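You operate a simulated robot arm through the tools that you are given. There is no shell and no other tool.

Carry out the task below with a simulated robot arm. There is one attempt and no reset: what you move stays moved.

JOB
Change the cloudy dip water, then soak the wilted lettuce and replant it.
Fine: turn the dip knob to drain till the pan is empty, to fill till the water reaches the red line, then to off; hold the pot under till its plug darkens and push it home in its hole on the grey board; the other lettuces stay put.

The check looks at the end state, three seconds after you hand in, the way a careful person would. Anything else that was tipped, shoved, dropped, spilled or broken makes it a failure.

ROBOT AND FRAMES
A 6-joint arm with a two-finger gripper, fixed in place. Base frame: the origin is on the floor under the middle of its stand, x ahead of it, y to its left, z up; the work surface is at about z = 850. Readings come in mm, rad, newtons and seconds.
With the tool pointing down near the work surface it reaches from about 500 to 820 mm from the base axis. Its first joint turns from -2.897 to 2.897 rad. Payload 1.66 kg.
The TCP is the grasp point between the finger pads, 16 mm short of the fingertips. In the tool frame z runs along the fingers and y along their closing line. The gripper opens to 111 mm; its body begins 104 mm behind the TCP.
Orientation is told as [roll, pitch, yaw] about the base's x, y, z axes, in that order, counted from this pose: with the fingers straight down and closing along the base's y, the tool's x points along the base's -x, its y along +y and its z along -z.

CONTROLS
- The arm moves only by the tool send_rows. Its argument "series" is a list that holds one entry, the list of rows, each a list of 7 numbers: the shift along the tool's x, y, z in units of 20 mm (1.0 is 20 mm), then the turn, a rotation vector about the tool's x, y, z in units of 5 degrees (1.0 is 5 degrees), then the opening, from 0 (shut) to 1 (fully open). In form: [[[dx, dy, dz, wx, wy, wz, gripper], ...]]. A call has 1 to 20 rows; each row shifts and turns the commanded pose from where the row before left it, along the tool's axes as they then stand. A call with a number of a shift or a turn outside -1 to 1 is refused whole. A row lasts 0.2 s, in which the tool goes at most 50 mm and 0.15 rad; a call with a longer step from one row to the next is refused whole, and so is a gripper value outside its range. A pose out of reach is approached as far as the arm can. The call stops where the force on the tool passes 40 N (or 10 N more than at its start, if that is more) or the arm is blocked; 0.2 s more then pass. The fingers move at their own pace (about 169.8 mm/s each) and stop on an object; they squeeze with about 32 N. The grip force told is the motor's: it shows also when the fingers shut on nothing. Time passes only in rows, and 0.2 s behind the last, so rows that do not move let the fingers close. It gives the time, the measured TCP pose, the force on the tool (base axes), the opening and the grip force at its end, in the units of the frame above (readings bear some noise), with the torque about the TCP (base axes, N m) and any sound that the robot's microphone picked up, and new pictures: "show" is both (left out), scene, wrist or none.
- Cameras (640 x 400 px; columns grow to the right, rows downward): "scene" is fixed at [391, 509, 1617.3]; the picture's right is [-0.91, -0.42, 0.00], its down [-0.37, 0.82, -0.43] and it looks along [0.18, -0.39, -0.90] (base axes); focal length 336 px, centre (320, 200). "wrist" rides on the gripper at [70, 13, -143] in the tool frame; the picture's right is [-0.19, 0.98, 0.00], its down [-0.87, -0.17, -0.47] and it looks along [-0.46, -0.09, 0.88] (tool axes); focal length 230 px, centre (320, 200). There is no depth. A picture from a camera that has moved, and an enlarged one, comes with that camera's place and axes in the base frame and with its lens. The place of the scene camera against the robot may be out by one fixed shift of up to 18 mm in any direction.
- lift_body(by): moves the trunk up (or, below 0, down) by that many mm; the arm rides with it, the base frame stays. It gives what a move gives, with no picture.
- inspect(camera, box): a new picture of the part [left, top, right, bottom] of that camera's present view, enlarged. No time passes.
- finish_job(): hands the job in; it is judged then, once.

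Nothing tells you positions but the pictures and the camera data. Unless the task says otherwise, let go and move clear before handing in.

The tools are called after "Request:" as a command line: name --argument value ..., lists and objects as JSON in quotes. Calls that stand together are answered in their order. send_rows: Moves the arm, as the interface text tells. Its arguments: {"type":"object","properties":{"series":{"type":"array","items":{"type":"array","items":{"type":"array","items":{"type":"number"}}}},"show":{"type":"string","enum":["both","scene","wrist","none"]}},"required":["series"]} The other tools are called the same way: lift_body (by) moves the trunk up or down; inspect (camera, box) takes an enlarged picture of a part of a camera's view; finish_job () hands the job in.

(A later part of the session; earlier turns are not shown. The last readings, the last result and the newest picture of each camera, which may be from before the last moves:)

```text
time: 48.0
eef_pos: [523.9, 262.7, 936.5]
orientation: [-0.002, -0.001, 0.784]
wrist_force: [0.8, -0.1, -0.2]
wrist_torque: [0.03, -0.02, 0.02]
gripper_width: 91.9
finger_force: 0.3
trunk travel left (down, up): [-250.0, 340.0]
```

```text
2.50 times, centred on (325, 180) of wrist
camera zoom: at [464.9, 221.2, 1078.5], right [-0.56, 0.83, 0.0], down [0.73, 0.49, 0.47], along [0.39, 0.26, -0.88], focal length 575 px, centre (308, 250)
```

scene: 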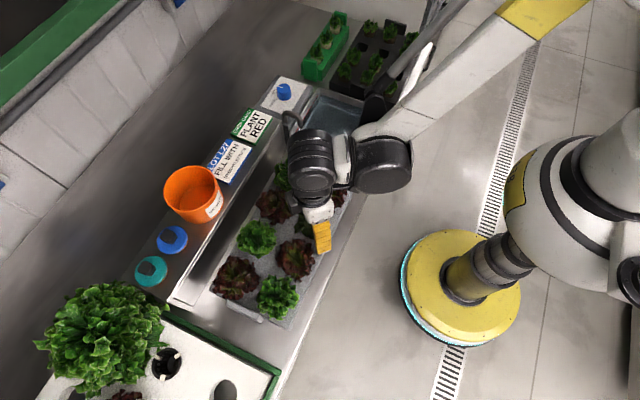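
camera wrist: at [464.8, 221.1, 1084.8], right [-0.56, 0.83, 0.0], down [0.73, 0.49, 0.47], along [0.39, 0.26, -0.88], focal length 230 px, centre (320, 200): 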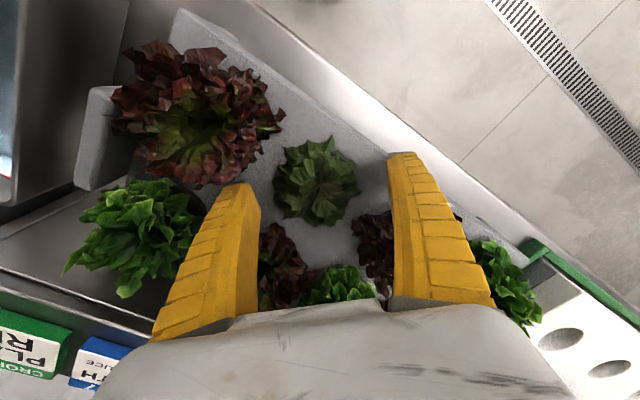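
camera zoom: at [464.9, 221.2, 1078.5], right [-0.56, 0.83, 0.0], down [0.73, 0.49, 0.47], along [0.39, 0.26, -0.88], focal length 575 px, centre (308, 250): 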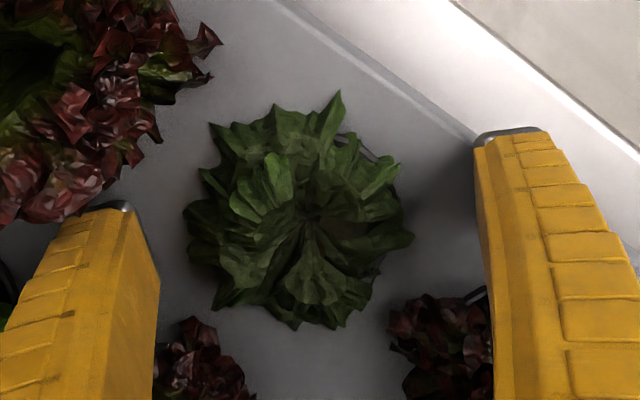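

Fingertips are about a millimetre above the board with no contact. I'll close gradually on the rim.

Request:
send_rows --series '[[[0, 0, 0, 0, 0, 0, 0.72], [0, 0, 0, 0, 0, 0, 0.64], [0, 0, 0, 0, 0, 0, 0.58], [0, 0, 0, 0, 0, 0, 0.52], [0, 0, 0, 0, 0, 0, 0.47], [0, 0, 0, 0, 0, 0, 0.42], [0, 0, 0, 0, 0, 0, 0.36], [0, 0, 0, 0, 0, 0, 0.3], [0, 0, 0, 0, 0, 0, 0.3]]]' --show "both"

Request:
inspect --camera "wrist" --box '[220, 100, 430, 260]'

Request:
inspect --camera "scene" --box '[270, 180, 350, 280]'

```text
time: 50.0
eef_pos: [522.3, 261.9, 936.8]
orientation: [-0.003, -0.005, 0.784]
wrist_force: [8.6, 4.9, 36.0]
wrist_torque: [0.39, -0.46, -0.03]
gripper_width: 40.8
finger_force: 31.6
trunk travel left (down, up): [-250.0, 340.0]
camera wrist: at [464.0, 220.9, 1079.7], right [-0.56, 0.83, 0.0], down [0.73, 0.49, 0.48], along [0.4, 0.27, -0.88], focal length 230 px, centre (320, 200)
```

scene: 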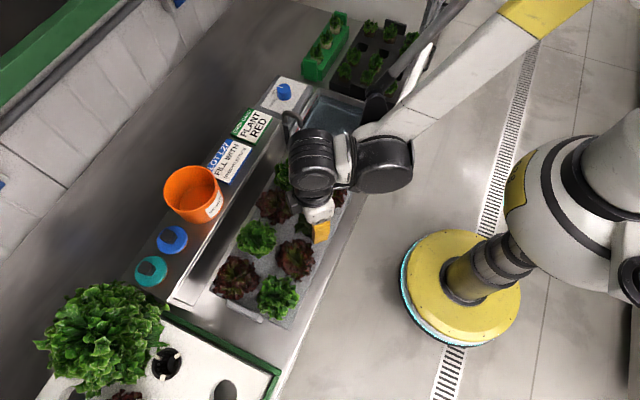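
wrist: 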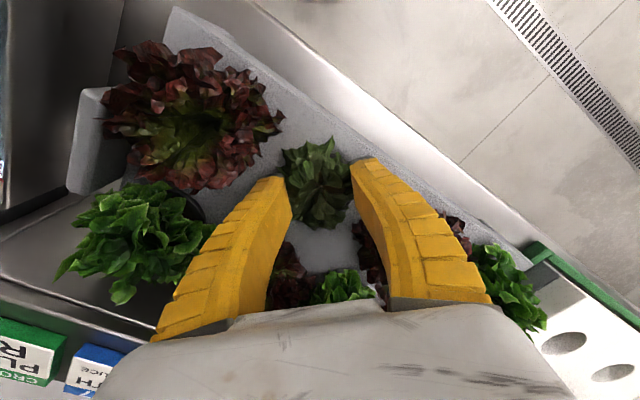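

```text
2.50 times, centred on (325, 180) of wrist
camera zoom: at [464.0, 220.9, 1079.7], right [-0.56, 0.83, 0.0], down [0.73, 0.49, 0.48], along [0.4, 0.27, -0.88], focal length 575 px, centre (308, 250)
```

zoom: 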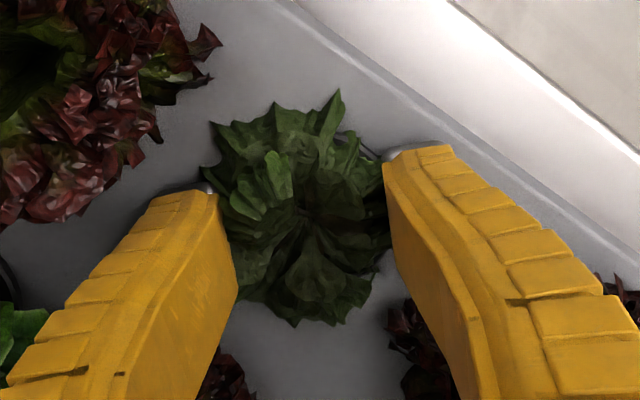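

```text
4.00 times, centred on (310, 230) of scene
camera zoom: at [391.0, 509.0, 1617.3], right [-0.91, -0.42, 0.0], down [-0.37, 0.82, -0.43], along [0.18, -0.39, -0.9], focal length 1345 px, centre (360, 80)
```

zoom: 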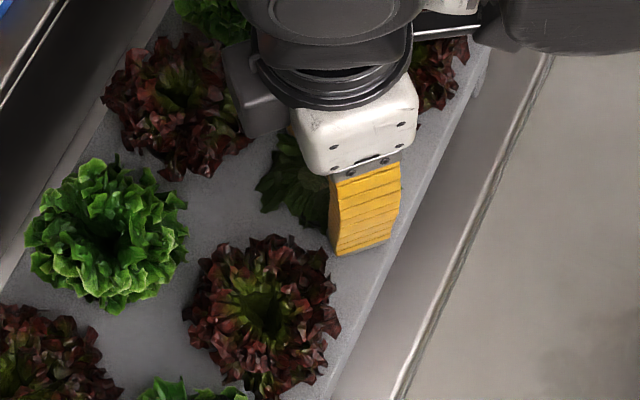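

The fingers have closed on the rim (about 41 mm reading) and the tips now press the board lightly. I'll ease up in small steps and check the pot follows.

Request:
send_rows --series '[[[0, 0, -0.1, 0, 0, 0, 0.3], [0, 0, 0, 0, 0, 0, 0.3]]]' --show "none"

```text
time: 50.6
eef_pos: [523.0, 261.1, 938.8]
orientation: [-0.001, -0.002, 0.785]
wrist_force: [6.5, 4.4, 24.7]
wrist_torque: [0.23, -0.19, -0.03]
gripper_width: 36.8
finger_force: 31.7
trunk travel left (down, up): [-250.0, 340.0]
```

Request:
send_rows --series '[[[0, 0, -0.1, 0, 0, 0, 0.3], [0, 0, 0, 0, 0, 0, 0.3]]]' --show "wrist"

Request:
inspect --camera "wrist" --box '[240, 120, 400, 240]'

```text
time: 51.2
eef_pos: [523.0, 262.0, 939.8]
orientation: [-0.003, -0.002, 0.786]
wrist_force: [2.8, 0.5, 15.4]
wrist_torque: [-0.18, 0.19, 0.03]
gripper_width: 36.3
finger_force: 31.7
trunk travel left (down, up): [-250.0, 340.0]
camera wrist: at [464.4, 221.2, 1082.6], right [-0.56, 0.83, 0.0], down [0.73, 0.49, 0.47], along [0.39, 0.26, -0.88], focal length 230 px, centre (320, 200)
```

wrist: 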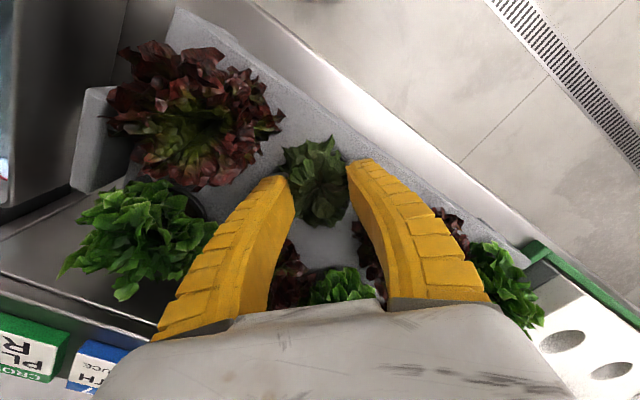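

```text
3.33 times, centred on (320, 180) of wrist
camera zoom: at [464.4, 221.2, 1082.6], right [-0.56, 0.83, 0.0], down [0.73, 0.49, 0.47], along [0.39, 0.26, -0.88], focal length 767 px, centre (320, 267)
```

zoom: 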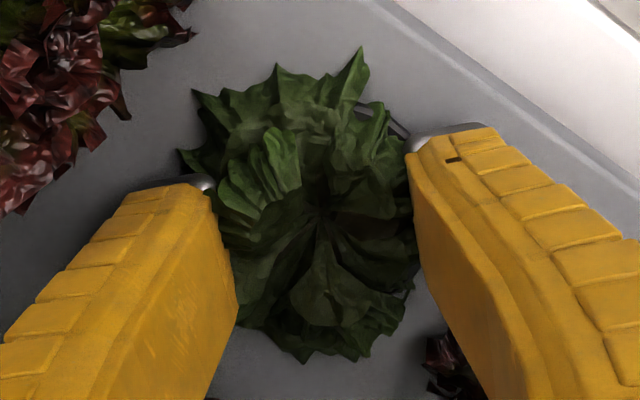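

Request:
send_rows --series '[[[0, 0, -0.1, 0, 0, 0, 0.3], [0, 0, -0.1, 0, 0, 0, 0.3], [0, 0, 0, 0, 0, 0, 0.3]]]' --show "none"

Request:
inspect --camera "wrist" --box '[240, 120, 400, 240]'

```text
time: 52.0
eef_pos: [523.0, 261.4, 945.3]
orientation: [-0.001, -0.002, 0.787]
wrist_force: [-1.1, 0.8, -0.9]
wrist_torque: [-0.03, 0.01, 0.0]
gripper_width: 36.2
finger_force: 32.6
trunk travel left (down, up): [-250.0, 340.0]
```

```text
3.33 times, centred on (320, 180) of wrist
camera zoom: at [464.7, 221.5, 1086.6], right [-0.56, 0.83, 0.0], down [0.73, 0.49, 0.47], along [0.39, 0.26, -0.88], focal length 767 px, centre (320, 267)
```

zoom: 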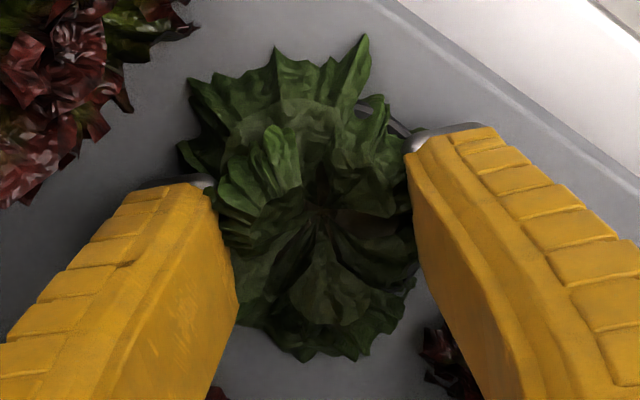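

The load reads about -1 N with the grip steady, so the pot may be coming along. I'll lift further and check.

Request:
send_rows --series '[[[0, 0, -0.25, 0, 0, 0, 0.3], [0, 0, -0.25, 0, 0, 0, 0.3], [0, 0, -0.25, 0, 0, 0, 0.3], [0, 0, -0.25, 0, 0, 0, 0.3], [0, 0, 0, 0, 0, 0, 0.3]]]' --show "both"

Request:
inspect --camera "wrist" --box '[240, 120, 400, 240]'

Request:
inspect --camera "scene" --box '[270, 180, 350, 280]'

```text
time: 53.2
eef_pos: [525.2, 261.5, 963.4]
orientation: [-0.003, -0.002, 0.786]
wrist_force: [-0.4, 0.8, -0.8]
wrist_torque: [0.02, 0.02, 0.01]
gripper_width: 36.4
finger_force: 32.7
trunk travel left (down, up): [-250.0, 340.0]
camera wrist: at [465.7, 221.5, 1106.2], right [-0.56, 0.83, 0.0], down [0.73, 0.49, 0.47], along [0.39, 0.26, -0.88], focal length 230 px, centre (320, 200)
```

scene: 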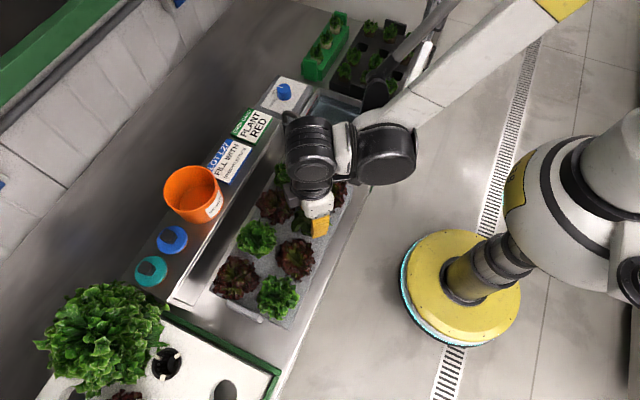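
wrist: 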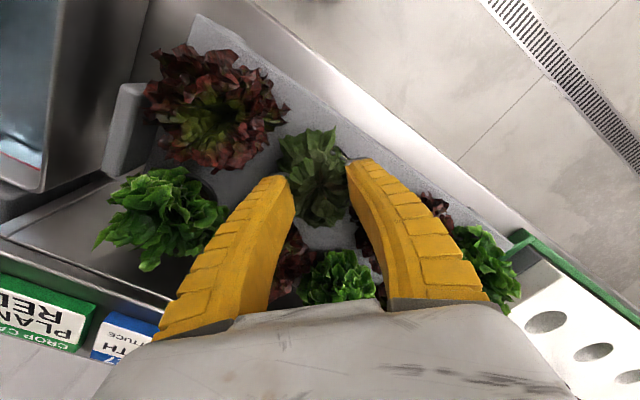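

```text
3.33 times, centred on (320, 180) of wrist
camera zoom: at [465.7, 221.5, 1106.2], right [-0.56, 0.83, 0.0], down [0.73, 0.49, 0.47], along [0.39, 0.26, -0.88], focal length 767 px, centre (320, 267)
```

zoom: 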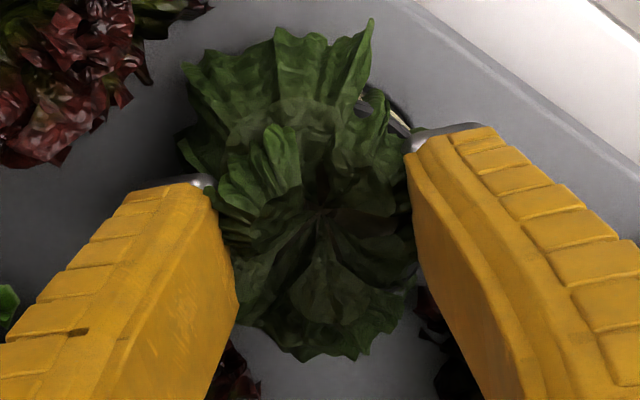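

```text
4.00 times, centred on (310, 230) of scene
camera zoom: at [391.0, 509.0, 1617.3], right [-0.91, -0.42, 0.0], down [-0.37, 0.82, -0.43], along [0.18, -0.39, -0.9], focal length 1345 px, centre (360, 80)
```

zoom: 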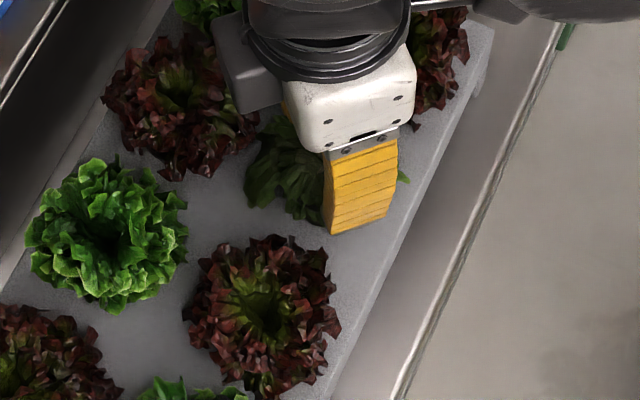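

The lettuce is moving with the gripper. I'll lift it straight up clear of its neighbours.

Request:
send_rows --series '[[[0, 0, -0.4, 0, 0, 0, 0.3], [0, 0, -0.5, 0, 0, 0, 0.3], [0, 0, -0.5, 0, 0, 0, 0.3], [0, 0, -0.5, 0, 0, 0, 0.3], [0, 0, -0.5, 0, 0, 0, 0.3], [0, 0, -0.5, 0, 0, 0, 0.3], [0, 0, -0.5, 0, 0, 0, 0.3], [0, 0, -0.5, 0, 0, 0, 0.3], [0, 0, -0.5, 0, 0, 0, 0.3], [0, 0, -0.5, 0, 0, 0, 0.3], [0, 0, -0.4, 0, 0, 0, 0.3], [0, 0, 0, 0, 0, 0, 0.3]]]' --show "both"

Request:
inspect --camera "wrist" --box '[240, 100, 400, 240]'

Request:
inspect --camera "scene" --box '[260, 140, 370, 270]'

```text
time: 55.8
eef_pos: [522.9, 261.8, 1070.0]
orientation: [-0.001, -0.003, 0.786]
wrist_force: [0.9, -0.3, -0.8]
wrist_torque: [0.0, 0.06, -0.01]
gripper_width: 36.4
finger_force: 32.7
trunk travel left (down, up): [-250.0, 340.0]
camera wrist: at [465.0, 221.3, 1212.5], right [-0.56, 0.83, 0.0], down [0.73, 0.49, 0.47], along [0.39, 0.26, -0.88], focal length 230 px, centre (320, 200)
```

scene: 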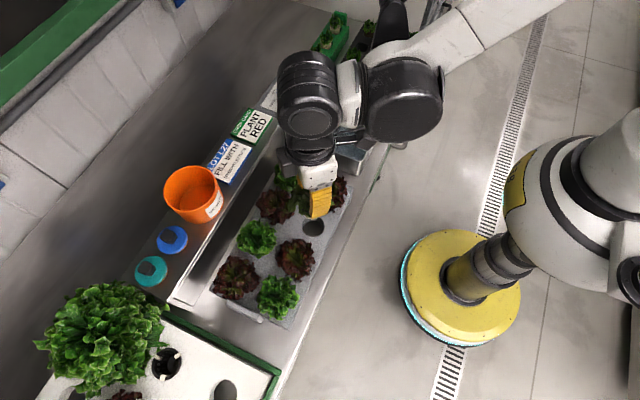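
wrist: 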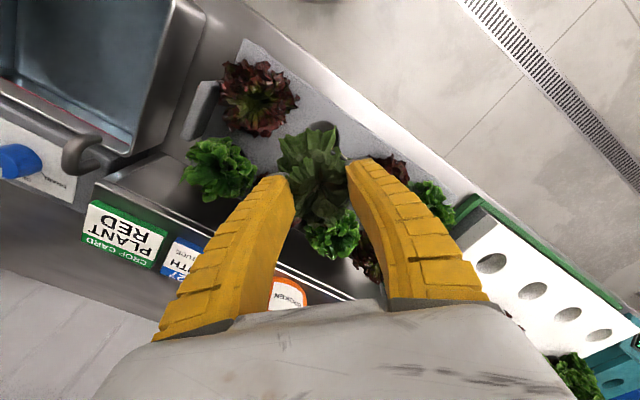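

```text
2.86 times, centred on (320, 170) of wrist
camera zoom: at [465.0, 221.3, 1212.5], right [-0.56, 0.83, 0.0], down [0.73, 0.49, 0.47], along [0.39, 0.26, -0.88], focal length 657 px, centre (320, 286)
```

zoom: 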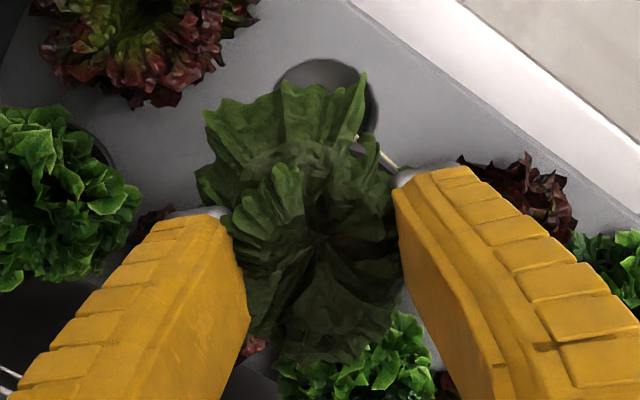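

```text
3.08 times, centred on (315, 205) of scene
camera zoom: at [391.0, 509.0, 1617.3], right [-0.91, -0.42, 0.0], down [-0.37, 0.82, -0.43], along [0.18, -0.39, -0.9], focal length 1034 px, centre (335, 185)
```

zoom: 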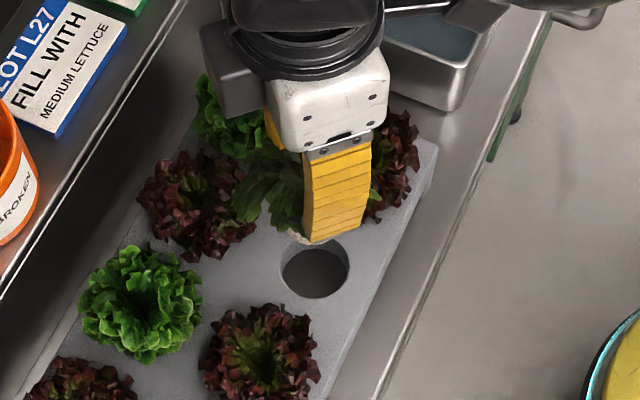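

The pot is out and hanging straight, with its hole visible directly below. I'll raise a little more and carry it over the pan.

Request:
send_rows --series '[[[0, 0, -0.5, 0, 0, 0, 0.3], [0, 0, -0.5, 0, 0, 0, 0.3], [0, 0, -0.5, 0, 0, 0, 0.3], [0, 0, -0.5, 0, 0, 0, 0.3], [0.53, -0.955, 0, 0, 0, 0, 0.3], [0.53, -0.955, 0, 0, 0, 0, 0.3], [0.53, -0.955, 0, 0, 0, 0, 0.3], [0.53, -0.955, 0, 0, 0, 0, 0.3], [0.53, -0.955, 0, 0, 0, 0, 0.3], [0.53, -0.955, 0, 0, 0, 0, 0.3], [0.53, -0.955, 0, 0, 0, 0, 0.3], [0.53, -0.955, 0, 0, 0, 0, 0.3], [0.53, -0.955, 0, 0, 0, 0, 0.3], [0.53, -0.955, 0, 0, 0, 0, 0.3], [0, 0, 0, 0, 0, 0, 0.3]]]' --show "both"

Request:
inspect --camera "scene" --box '[240, 60, 400, 190]'

Request:
inspect --camera "wrist" --box '[120, 20, 440, 240]'

Request:
inspect --camera "scene" --box '[250, 150, 370, 290]'

```text
time: 59.0
eef_pos: [584.3, 51.0, 1109.9]
orientation: [-0.001, -0.003, 0.784]
wrist_force: [0.1, 0.6, -0.8]
wrist_torque: [0.02, 0.01, 0.03]
gripper_width: 36.7
finger_force: 31.5
trunk travel left (down, up): [-250.0, 340.0]
camera wrist: at [525.4, 11.9, 1252.5], right [-0.56, 0.83, 0.0], down [0.73, 0.49, 0.47], along [0.39, 0.26, -0.88], focal length 230 px, centre (320, 200)
```

scene: 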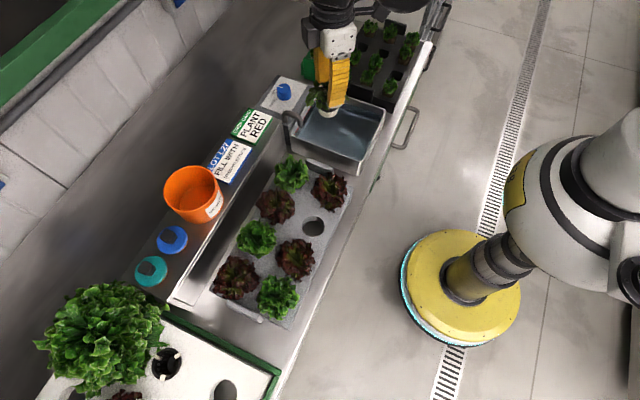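
wrist: 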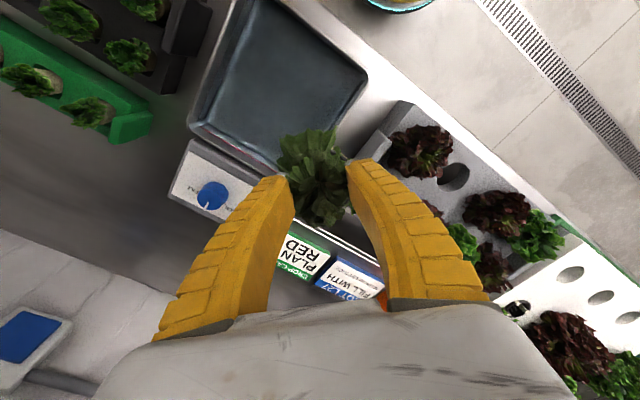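

```text
3.08 times, centred on (320, 125) of scene
camera zoom: at [391.0, 509.0, 1617.3], right [-0.91, -0.42, 0.0], down [-0.37, 0.82, -0.43], along [0.18, -0.39, -0.9], focal length 1034 px, centre (320, 431)
```

zoom: 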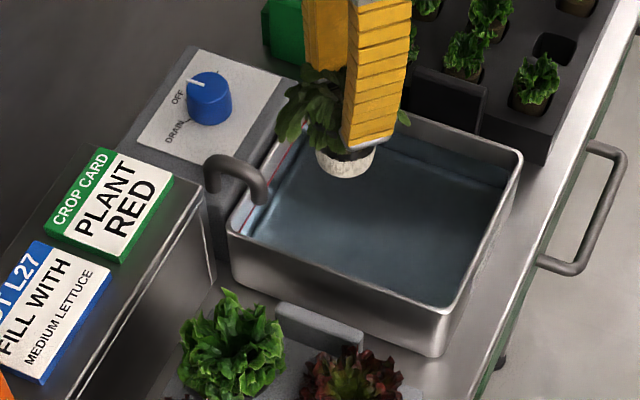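

```text
1.82 times, centred on (280, 130) of wrist
camera zoom: at [525.4, 11.9, 1252.5], right [-0.56, 0.83, 0.0], down [0.73, 0.49, 0.47], along [0.39, 0.26, -0.88], focal length 418 px, centre (393, 327)
```

zoom: 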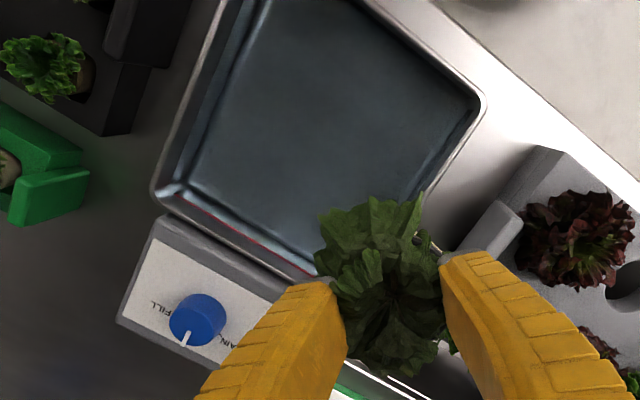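

```text
2.86 times, centred on (310, 220) of scene
camera zoom: at [391.0, 509.0, 1617.3], right [-0.91, -0.42, 0.0], down [-0.37, 0.82, -0.43], along [0.18, -0.39, -0.9], focal length 960 px, centre (349, 143)
```

zoom: 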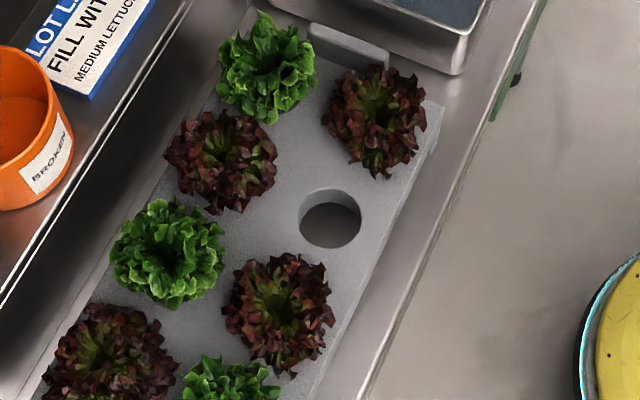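

The pot's pale, dry plug shows clearly below the rim. I'll zoom in on it, and on the pan, before lowering.

Request:
inspect --camera "scene" --box '[300, 85, 350, 125]'

Request:
inspect --camera "wrist" --box '[260, 110, 380, 230]'

```text
10.00 times, centred on (325, 105) of scene
camera zoom: at [391.0, 509.0, 1617.3], right [-0.91, -0.42, 0.0], down [-0.37, 0.82, -0.43], along [0.18, -0.39, -0.9], focal length 3362 px, centre (270, 1150)
```

zoom: 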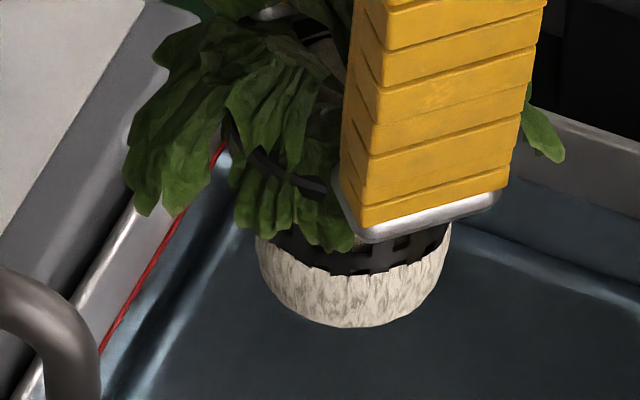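

```text
3.33 times, centred on (320, 170) of wrist
camera zoom: at [525.4, 11.9, 1252.5], right [-0.56, 0.83, 0.0], down [0.73, 0.49, 0.47], along [0.39, 0.26, -0.88], focal length 767 px, centre (320, 300)
```

zoom: 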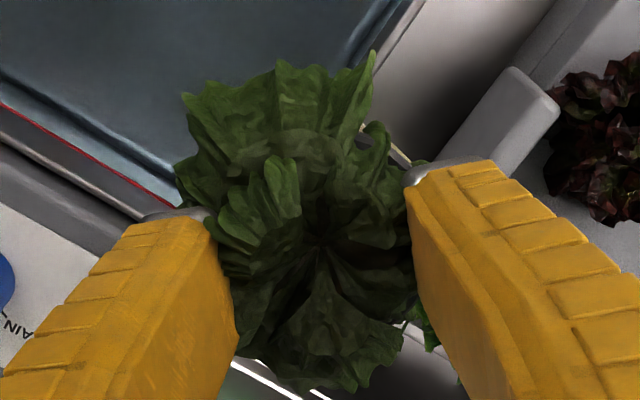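

The pan spans roughly x 488–685, y -109–69 with its rim near z = 910, water near 884 and floor near 853; the pot hangs about 74 mm below the TCP. I'll move to the pan's middle and begin lowering.

Request:
send_rows --series '[[[0.68, -0.575, 0, 0, 0, 0, 0.3], [0.68, -0.575, 0, 0, 0, 0, 0.3], [0.68, -0.575, 0, 0, 0, 0, 0.3], [0.68, -0.575, 0, 0, 0, 0, 0.3], [0, 0, 0.5, 0, 0, 0, 0.3], [0, 0, 0.5, 0, 0, 0, 0.3], [0, 0, 0.5, 0, 0, 0, 0.3], [0, 0, 0.5, 0, 0, 0, 0.3], [0, 0, 0.5, 0, 0, 0, 0.3], [0, 0, 0.5, 0, 0, 0, 0.3], [0, 0, 0.5, 0, 0, 0, 0.3], [0, 0, 0.5, 0, 0, 0, 0.3], [0, 0, 0.5, 0, 0, 0, 0.3], [0, 0, 0, 0, 0, 0, 0.3]]]' --show "both"

Request:
inspect --camera "scene" --box '[280, 60, 400, 180]'

```text
time: 62.0
eef_pos: [577.8, -19.9, 1020.5]
orientation: [-0.002, -0.003, 0.786]
wrist_force: [-0.3, 0.1, -0.6]
wrist_torque: [-0.01, -0.01, -0.03]
gripper_width: 36.7
finger_force: 32.2
trunk travel left (down, up): [-250.0, 340.0]
camera wrist: at [519.8, -59.8, 1162.3], right [-0.56, 0.83, 0.0], down [0.73, 0.49, 0.47], along [0.39, 0.26, -0.88], focal length 230 px, centre (320, 200)
```

scene: 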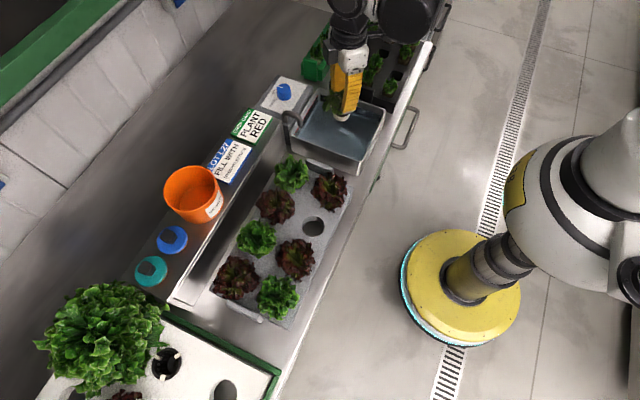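
wrist: 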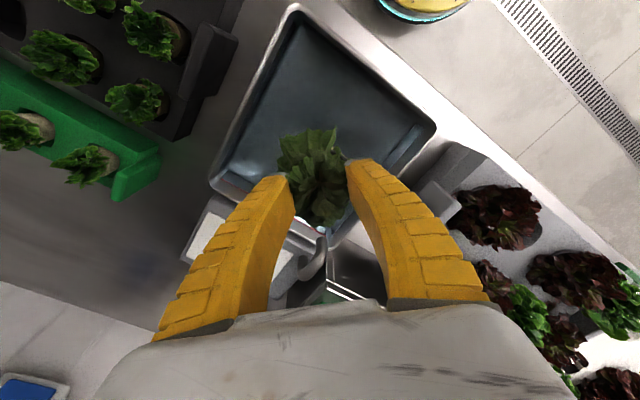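

```text
3.33 times, centred on (340, 120) of scene
camera zoom: at [391.0, 509.0, 1617.3], right [-0.91, -0.42, 0.0], down [-0.37, 0.82, -0.43], along [0.18, -0.39, -0.9], focal length 1121 px, centre (253, 467)
```

zoom: 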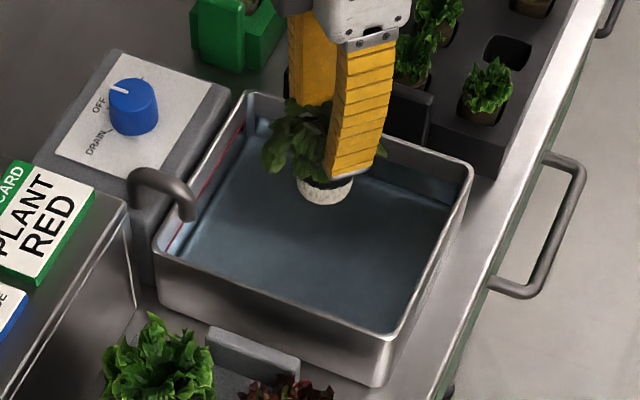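

The pot is well inside the pan outline. I'll lower toward the water.

Request:
send_rows --series '[[[0, 0, 0.5, 0, 0, 0, 0.3], [0, 0, 0.5, 0, 0, 0, 0.3], [0, 0, 0.5, 0, 0, 0, 0.3], [0, 0, 0.5, 0, 0, 0, 0.3], [0, 0, 0.5, 0, 0, 0, 0.3], [0, 0, 0.5, 0, 0, 0, 0.3], [0, 0, 0, 0, 0, 0, 0.3]]]' --show "none"

Request:
inspect --camera "scene" --box '[300, 70, 380, 150]'

```text
time: 63.6
eef_pos: [578.0, -19.6, 961.1]
orientation: [-0.001, -0.002, 0.785]
wrist_force: [0.4, -0.4, -0.5]
wrist_torque: [-0.01, 0.0, -0.02]
gripper_width: 36.9
finger_force: 31.9
trunk travel left (down, up): [-250.0, 340.0]
```

```text
5.00 times, centred on (340, 110) of scene
camera zoom: at [391.0, 509.0, 1617.3], right [-0.91, -0.42, 0.0], down [-0.37, 0.82, -0.43], along [0.18, -0.39, -0.9], focal length 1681 px, centre (220, 650)
```

zoom: 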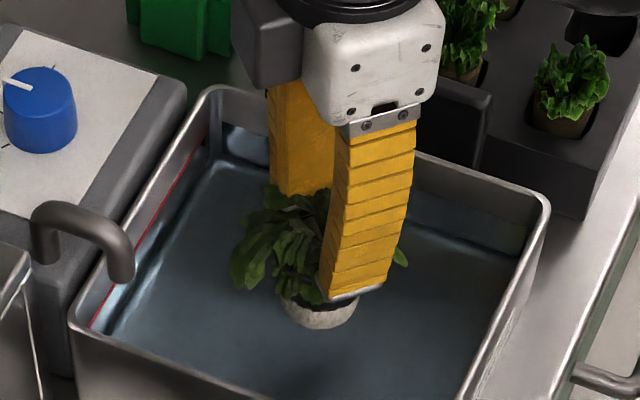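

The pot's base is just above the water surface. I'll lower it in slowly, watching the force.

Request:
send_rows --series '[[[0, 0, 0.25, 0, 0, 0, 0.3], [0, 0, 0.25, 0, 0, 0, 0.3], [0, 0, 0.25, 0, 0, 0, 0.3], [0, 0, 0.25, 0, 0, 0, 0.3], [0, 0, 0.25, 0, 0, 0, 0.3], [0, 0, 0, 0, 0, 0, 0.3]]]' --show "none"

Request:
inspect --camera "scene" --box '[300, 70, 380, 150]'

```text
time: 65.0
eef_pos: [579.4, -19.5, 935.8]
orientation: [0.0, -0.002, 0.786]
wrist_force: [-1.1, -0.1, -0.6]
wrist_torque: [0.0, -0.01, 0.0]
gripper_width: 37.1
finger_force: 31.8
trunk travel left (down, up): [-250.0, 340.0]
```

```text
5.00 times, centred on (340, 110) of scene
camera zoom: at [391.0, 509.0, 1617.3], right [-0.91, -0.42, 0.0], down [-0.37, 0.82, -0.43], along [0.18, -0.39, -0.9], focal length 1681 px, centre (220, 650)
```

zoom: 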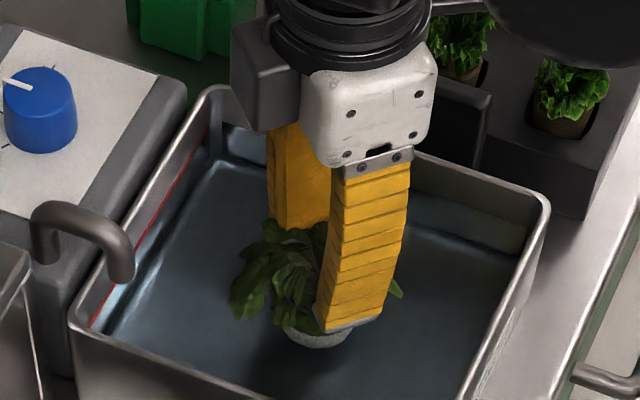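

Request:
send_rows --series '[[[0, 0, 0.1, 0, 0, 0, 0.3], [0, 0, 0.1, 0, 0, 0, 0.3], [0, 0, 0, 0, 0, 0, 0.3], [0, 0, 0, 0, 0, 0, 0.3], [0, 0, 0, 0, 0, 0, 0.3]]]' --show "none"

Request:
inspect --camera "scene" --box '[320, 100, 370, 150]'

```text
time: 66.2
eef_pos: [578.4, -18.3, 930.9]
orientation: [-0.001, -0.003, 0.786]
wrist_force: [0.5, 0.3, -0.4]
wrist_torque: [0.0, 0.0, -0.02]
gripper_width: 37.2
finger_force: 32.0
trunk travel left (down, up): [-250.0, 340.0]
```

```text
8.00 times, centred on (345, 125) of scene
camera zoom: at [391.0, 509.0, 1617.3], right [-0.91, -0.42, 0.0], down [-0.37, 0.82, -0.43], along [0.18, -0.39, -0.9], focal length 2689 px, centre (120, 800)
```

zoom: 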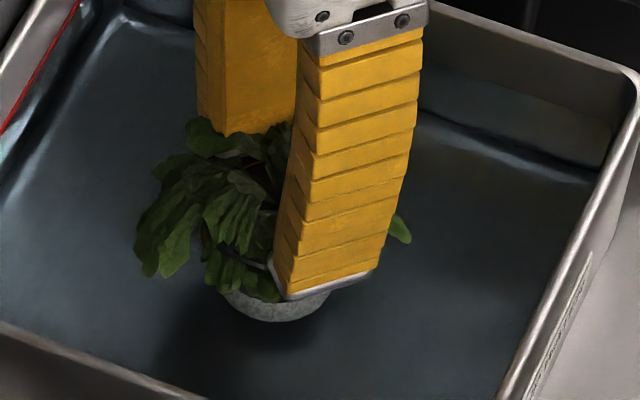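

The plug is in the water now and the force stays calm. I'll hold it there and watch its colour.

Request:
send_rows --series '[[[0, 0, 0, 0, 0, 0, 0.3], [0, 0, 0, 0, 0, 0, 0.3], [0, 0, 0, 0, 0, 0, 0.3], [0, 0, 0, 0, 0, 0, 0.3], [0, 0, 0, 0, 0, 0, 0.3], [0, 0, 0, 0, 0, 0, 0.3], [0, 0, 0, 0, 0, 0, 0.3], [0, 0, 0, 0, 0, 0, 0.3], [0, 0, 0, 0, 0, 0, 0.3], [0, 0, 0, 0, 0, 0, 0.3]]]' --show "none"

Request:
inspect --camera "scene" --box '[320, 100, 370, 150]'

Request:
inspect --camera "wrist" --box '[240, 80, 420, 240]'

```text
time: 68.4
eef_pos: [579.6, -19.4, 932.4]
orientation: [0.0, -0.002, 0.785]
wrist_force: [-0.1, -0.1, -0.2]
wrist_torque: [-0.02, 0.0, 0.02]
gripper_width: 37.3
finger_force: 32.2
trunk travel left (down, up): [-250.0, 340.0]
```

```text
8.00 times, centred on (345, 125) of scene
camera zoom: at [391.0, 509.0, 1617.3], right [-0.91, -0.42, 0.0], down [-0.37, 0.82, -0.43], along [0.18, -0.39, -0.9], focal length 2689 px, centre (120, 800)
```

zoom: 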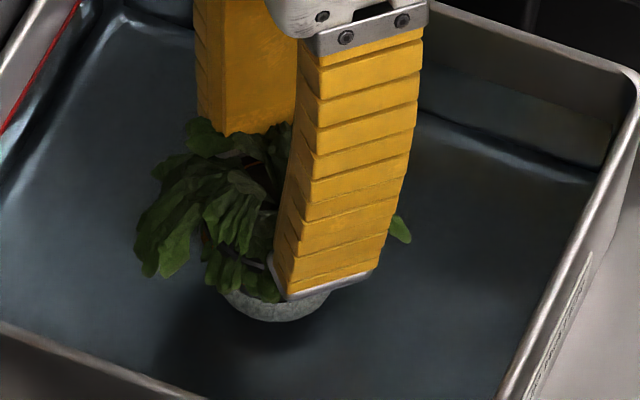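

```text
2.50 times, centred on (330, 160) of wrist
camera zoom: at [520.2, -59.5, 1073.9], right [-0.56, 0.83, 0.0], down [0.73, 0.49, 0.47], along [0.39, 0.26, -0.88], focal length 575 px, centre (295, 300)
```

zoom: 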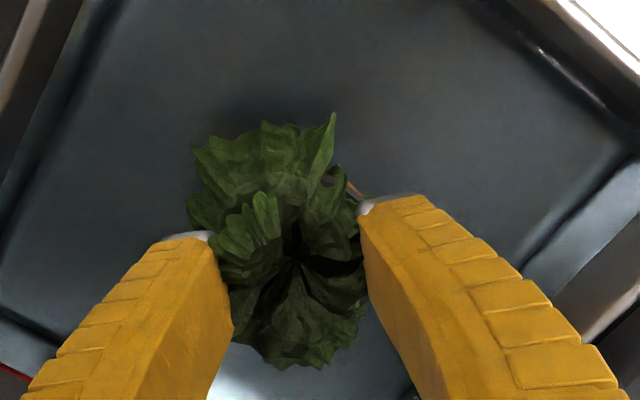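

The plug's colour has hardly changed yet. I'll keep holding for several more seconds.

Request:
send_rows --series '[[[0, 0, 0.1, 0, 0, 0, 0.3], [0, 0, 0, 0, 0, 0, 0.3], [0, 0, 0, 0, 0, 0, 0.3], [0, 0, 0, 0, 0, 0, 0.3], [0, 0, 0, 0, 0, 0, 0.3], [0, 0, 0, 0, 0, 0, 0.3], [0, 0, 0, 0, 0, 0, 0.3], [0, 0, 0, 0, 0, 0, 0.3], [0, 0, 0, 0, 0, 0, 0.3], [0, 0, 0, 0, 0, 0, 0.3], [0, 0, 0, 0, 0, 0, 0.3], [0, 0, 0, 0, 0, 0, 0.3], [0, 0, 0, 0, 0, 0, 0.3], [0, 0, 0, 0, 0, 0, 0.3], [0, 0, 0, 0, 0, 0, 0.3], [0, 0, 0, 0, 0, 0, 0.3], [0, 0, 0, 0, 0, 0, 0.3], [0, 0, 0, 0, 0, 0, 0.3]]]' --show "none"

Request:
inspect --camera "scene" --box '[320, 100, 370, 150]'

Request:
inspect --camera "wrist" --box '[260, 110, 380, 210]'

```text
time: 72.2
eef_pos: [579.3, -19.7, 928.7]
orientation: [0.0, -0.001, 0.784]
wrist_force: [-0.6, -0.3, -0.7]
wrist_torque: [0.02, 0.02, 0.0]
gripper_width: 37.3
finger_force: 32.0
trunk travel left (down, up): [-250.0, 340.0]
```

```text
8.00 times, centred on (345, 125) of scene
camera zoom: at [391.0, 509.0, 1617.3], right [-0.91, -0.42, 0.0], down [-0.37, 0.82, -0.43], along [0.18, -0.39, -0.9], focal length 2689 px, centre (120, 800)
```

zoom: 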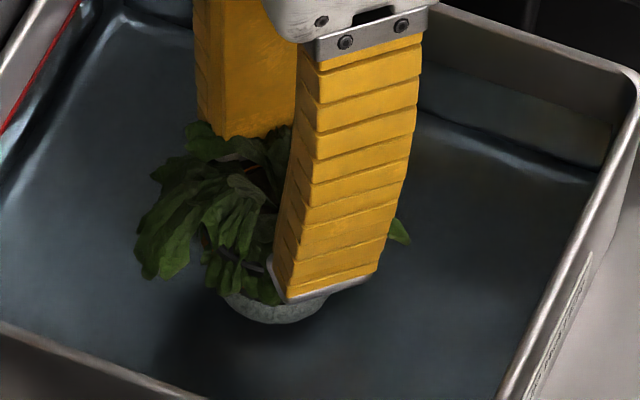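

```text
4.00 times, centred on (320, 160) of wrist
camera zoom: at [520.3, -59.6, 1072.0], right [-0.56, 0.83, 0.0], down [0.73, 0.49, 0.47], along [0.39, 0.26, -0.88], focal length 920 px, centre (320, 360)
```

zoom: 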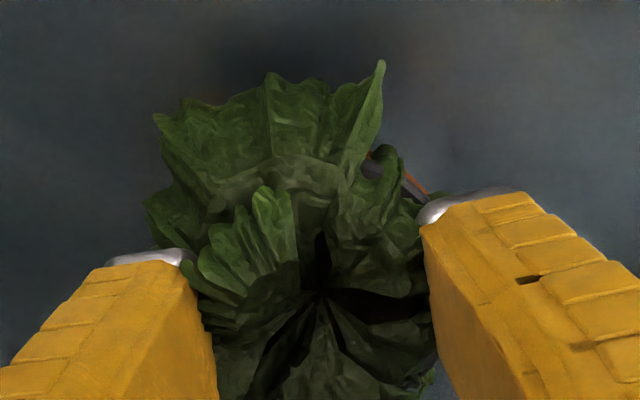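

There's a strip of plug visible beside the rim in the wrist view; I'll zoom there and on the scene view to compare its colour.

Request:
inspect --camera "wrist" --box '[320, 135, 360, 165]'

Request:
inspect --camera "scene" --box '[338, 125, 362, 145]'

Request:
inspect --camera "scene" --box '[280, 70, 400, 180]'

```text
13.33 times, centred on (340, 150) of wrist
camera zoom: at [520.3, -59.6, 1072.0], right [-0.56, 0.83, 0.0], down [0.73, 0.49, 0.47], along [0.39, 0.26, -0.88], focal length 3068 px, centre (53, 867)
```

zoom: 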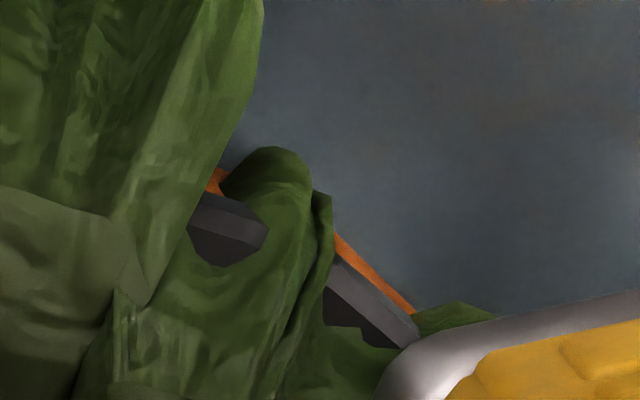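

```text
16.00 times, centred on (350, 135) of scene
camera zoom: at [391.0, 509.0, 1617.3], right [-0.91, -0.42, 0.0], down [-0.37, 0.82, -0.43], along [0.18, -0.39, -0.9], focal length 5379 px, centre (-160, 1240)
```

zoom: 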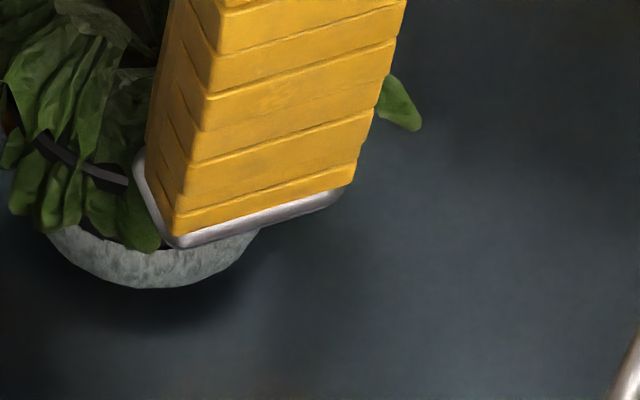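

```text
3.64 times, centred on (340, 125) of scene
camera zoom: at [391.0, 509.0, 1617.3], right [-0.91, -0.42, 0.0], down [-0.37, 0.82, -0.43], along [0.18, -0.39, -0.9], focal length 1222 px, centre (247, 473)
```

zoom: 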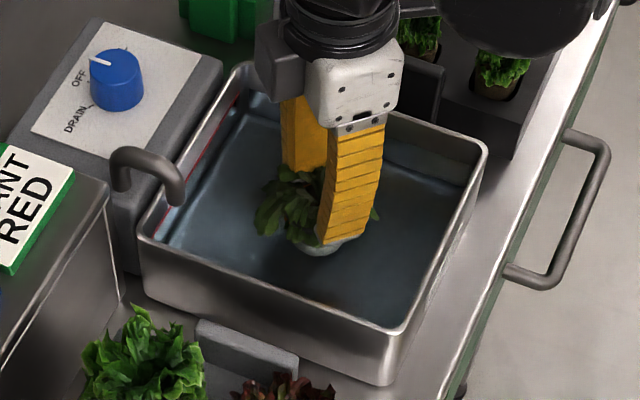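

The plug's visible underwater part still looks pale grey. I'll keep soaking for four more seconds and compare.

Request:
send_rows --series '[[[0, 0, 0, 0, 0, 0, 0.3], [0, 0, 0, 0, 0, 0, 0.3], [0, 0, 0, 0, 0, 0, 0.3], [0, 0, 0, 0, 0, 0, 0.3], [0, 0, 0, 0, 0, 0, 0.3], [0, 0, 0, 0, 0, 0, 0.3], [0, 0, 0, 0, 0, 0, 0.3], [0, 0, 0, 0, 0, 0, 0.3], [0, 0, 0, 0, 0, 0, 0.3], [0, 0, 0, 0, 0, 0, 0.3], [0, 0, 0, 0, 0, 0, 0.3], [0, 0, 0, 0, 0, 0, 0.3], [0, 0, 0, 0, 0, 0, 0.3], [0, 0, 0, 0, 0, 0, 0.3], [0, 0, 0, 0, 0, 0, 0.3], [0, 0, 0, 0, 0, 0, 0.3], [0, 0, 0, 0, 0, 0, 0.3], [0, 0, 0, 0, 0, 0, 0.3], [0, 0, 0, 0, 0, 0, 0.3]]]' --show "none"

Request:
inspect --camera "scene" --box '[338, 125, 362, 145]'

Request:
inspect --camera "wrist" --box '[320, 135, 360, 165]'

```text
time: 76.2
eef_pos: [579.9, -18.7, 929.7]
orientation: [-0.001, 0.0, 0.786]
wrist_force: [0.3, 0.2, 0.4]
wrist_torque: [0.0, 0.0, 0.0]
gripper_width: 37.7
finger_force: 31.6
trunk travel left (down, up): [-250.0, 340.0]
```

```text
16.00 times, centred on (350, 135) of scene
camera zoom: at [391.0, 509.0, 1617.3], right [-0.91, -0.42, 0.0], down [-0.37, 0.82, -0.43], along [0.18, -0.39, -0.9], focal length 5379 px, centre (-160, 1240)
```

zoom: 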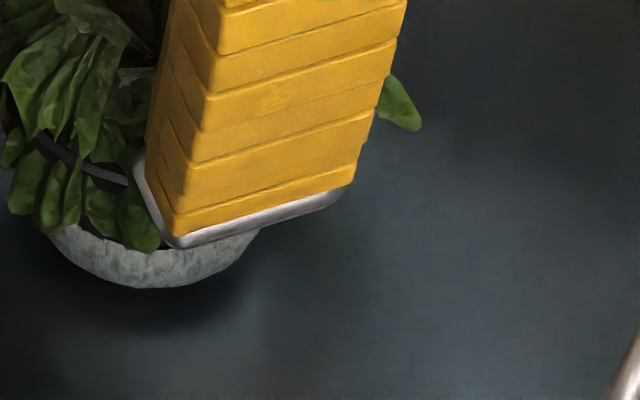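

```text
13.33 times, centred on (340, 150) of wrist
camera zoom: at [520.3, -59.6, 1072.0], right [-0.56, 0.83, 0.0], down [0.73, 0.49, 0.47], along [0.39, 0.26, -0.88], focal length 3068 px, centre (53, 867)
```

zoom: 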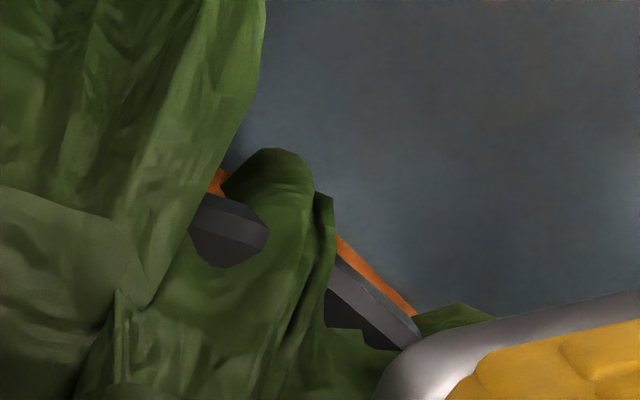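

No darkening yet after ten seconds, so it may need to be deeper. I'll lower in 2 mm steps, watching for contact with the pan floor.

Request:
send_rows --series '[[[0, 0, 0.1, 0, 0, 0, 0.3], [0, 0, 0.1, 0, 0, 0, 0.3], [0, 0, 0, 0, 0, 0, 0.3]]]' --show "none"

Request:
inspect --camera "scene" --box '[330, 115, 370, 150]'

```text
time: 77.0
eef_pos: [578.5, -19.5, 925.8]
orientation: [-0.001, -0.002, 0.786]
wrist_force: [-0.1, 1.4, -0.1]
wrist_torque: [0.01, -0.06, 0.01]
gripper_width: 37.6
finger_force: 31.8
trunk travel left (down, up): [-250.0, 340.0]
```

```text
11.43 times, centred on (350, 132) of scene
camera zoom: at [391.0, 509.0, 1617.3], right [-0.91, -0.42, 0.0], down [-0.37, 0.82, -0.43], along [0.18, -0.39, -0.9], focal length 3842 px, centre (-23, 971)
```

zoom: 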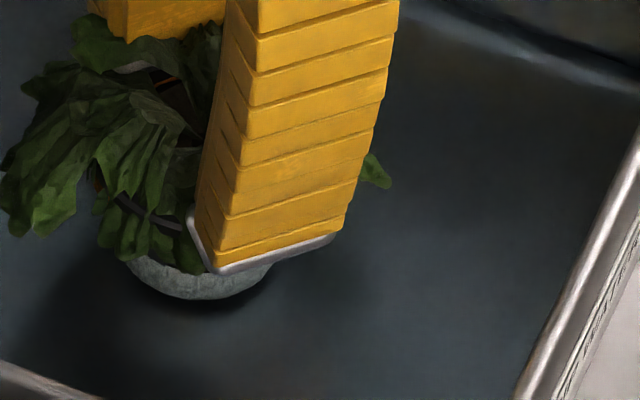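

Request:
inspect --camera "scene" --box '[330, 112, 350, 137]'

Request:
inspect --camera "wrist" --box '[275, 120, 365, 230]'

```text
16.00 times, centred on (340, 124) of scene
camera zoom: at [391.0, 509.0, 1617.3], right [-0.91, -0.42, 0.0], down [-0.37, 0.82, -0.43], along [0.18, -0.39, -0.9], focal length 5379 px, centre (0, 1408)
```

zoom: 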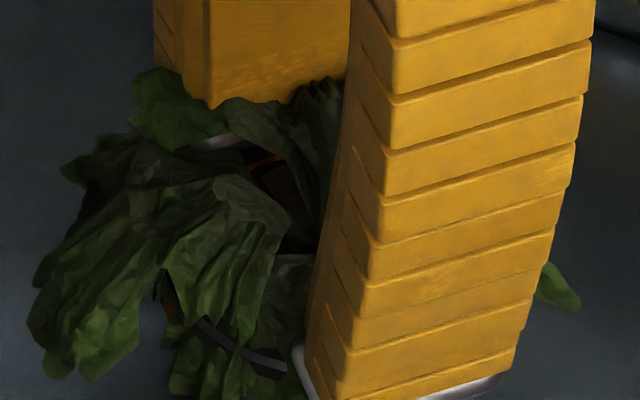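

```text
3.64 times, centred on (320, 175) of wrist
camera zoom: at [520.0, -59.3, 1067.6], right [-0.56, 0.83, 0.0], down [0.73, 0.49, 0.47], along [0.39, 0.26, -0.88], focal length 837 px, centre (320, 291)
```

zoom: 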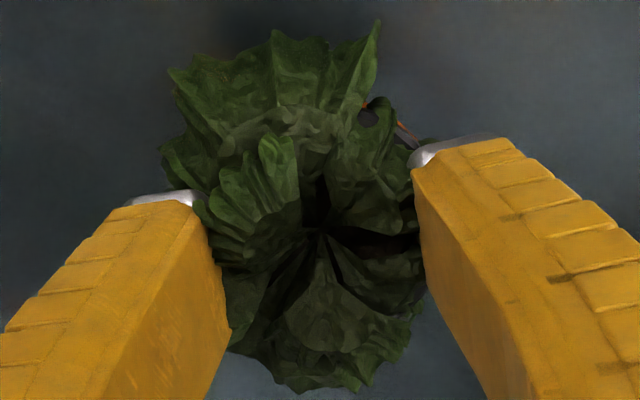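

Still no floor contact. I'll continue down in small steps while watching the force.

Request:
send_rows --series '[[[0, 0, 0.1, 0, 0, 0, 0.3], [0, 0, 0.1, 0, 0, 0, 0.3], [0, 0, 0, 0, 0, 0, 0.3]]]' --show "none"

```text
time: 77.8
eef_pos: [577.8, -17.7, 921.4]
orientation: [-0.002, -0.002, 0.785]
wrist_force: [1.0, -0.5, -0.1]
wrist_torque: [0.02, 0.0, -0.02]
gripper_width: 37.4
finger_force: 32.2
trunk travel left (down, up): [-250.0, 340.0]
```

Request:
send_rows --series '[[[0, 0, 0.1, 0, 0, 0, 0.3], [0, 0, 0.1, 0, 0, 0, 0.3], [0, 0, 0, 0, 0, 0, 0.3]]]' --show "none"

Request:
inspect --camera "scene" --box '[330, 115, 370, 150]'

```text
time: 78.7
eef_pos: [577.4, -18.1, 919.8]
orientation: [-0.005, -0.004, 0.787]
wrist_force: [3.4, 0.7, 33.5]
wrist_torque: [-0.33, 0.09, 0.05]
gripper_width: 38.6
finger_force: 32.7
trunk travel left (down, up): [-250.0, 340.0]
stopped in row 3: the force on the tool passed its limit at 40 N (the readings are from after the stop); the commanded pose is now the measured one
```

```text
11.43 times, centred on (350, 132) of scene
camera zoom: at [391.0, 509.0, 1617.3], right [-0.91, -0.42, 0.0], down [-0.37, 0.82, -0.43], along [0.18, -0.39, -0.9], focal length 3842 px, centre (-23, 971)
```

zoom: 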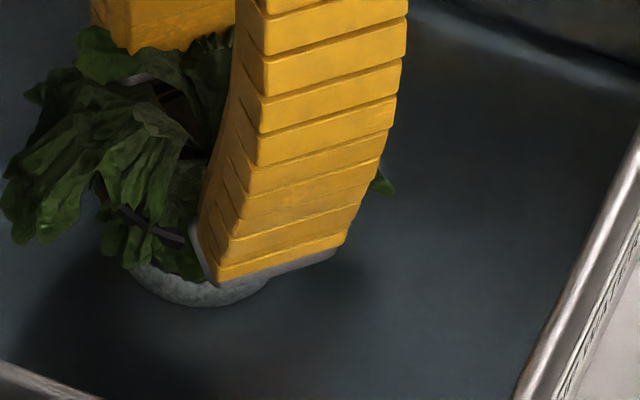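

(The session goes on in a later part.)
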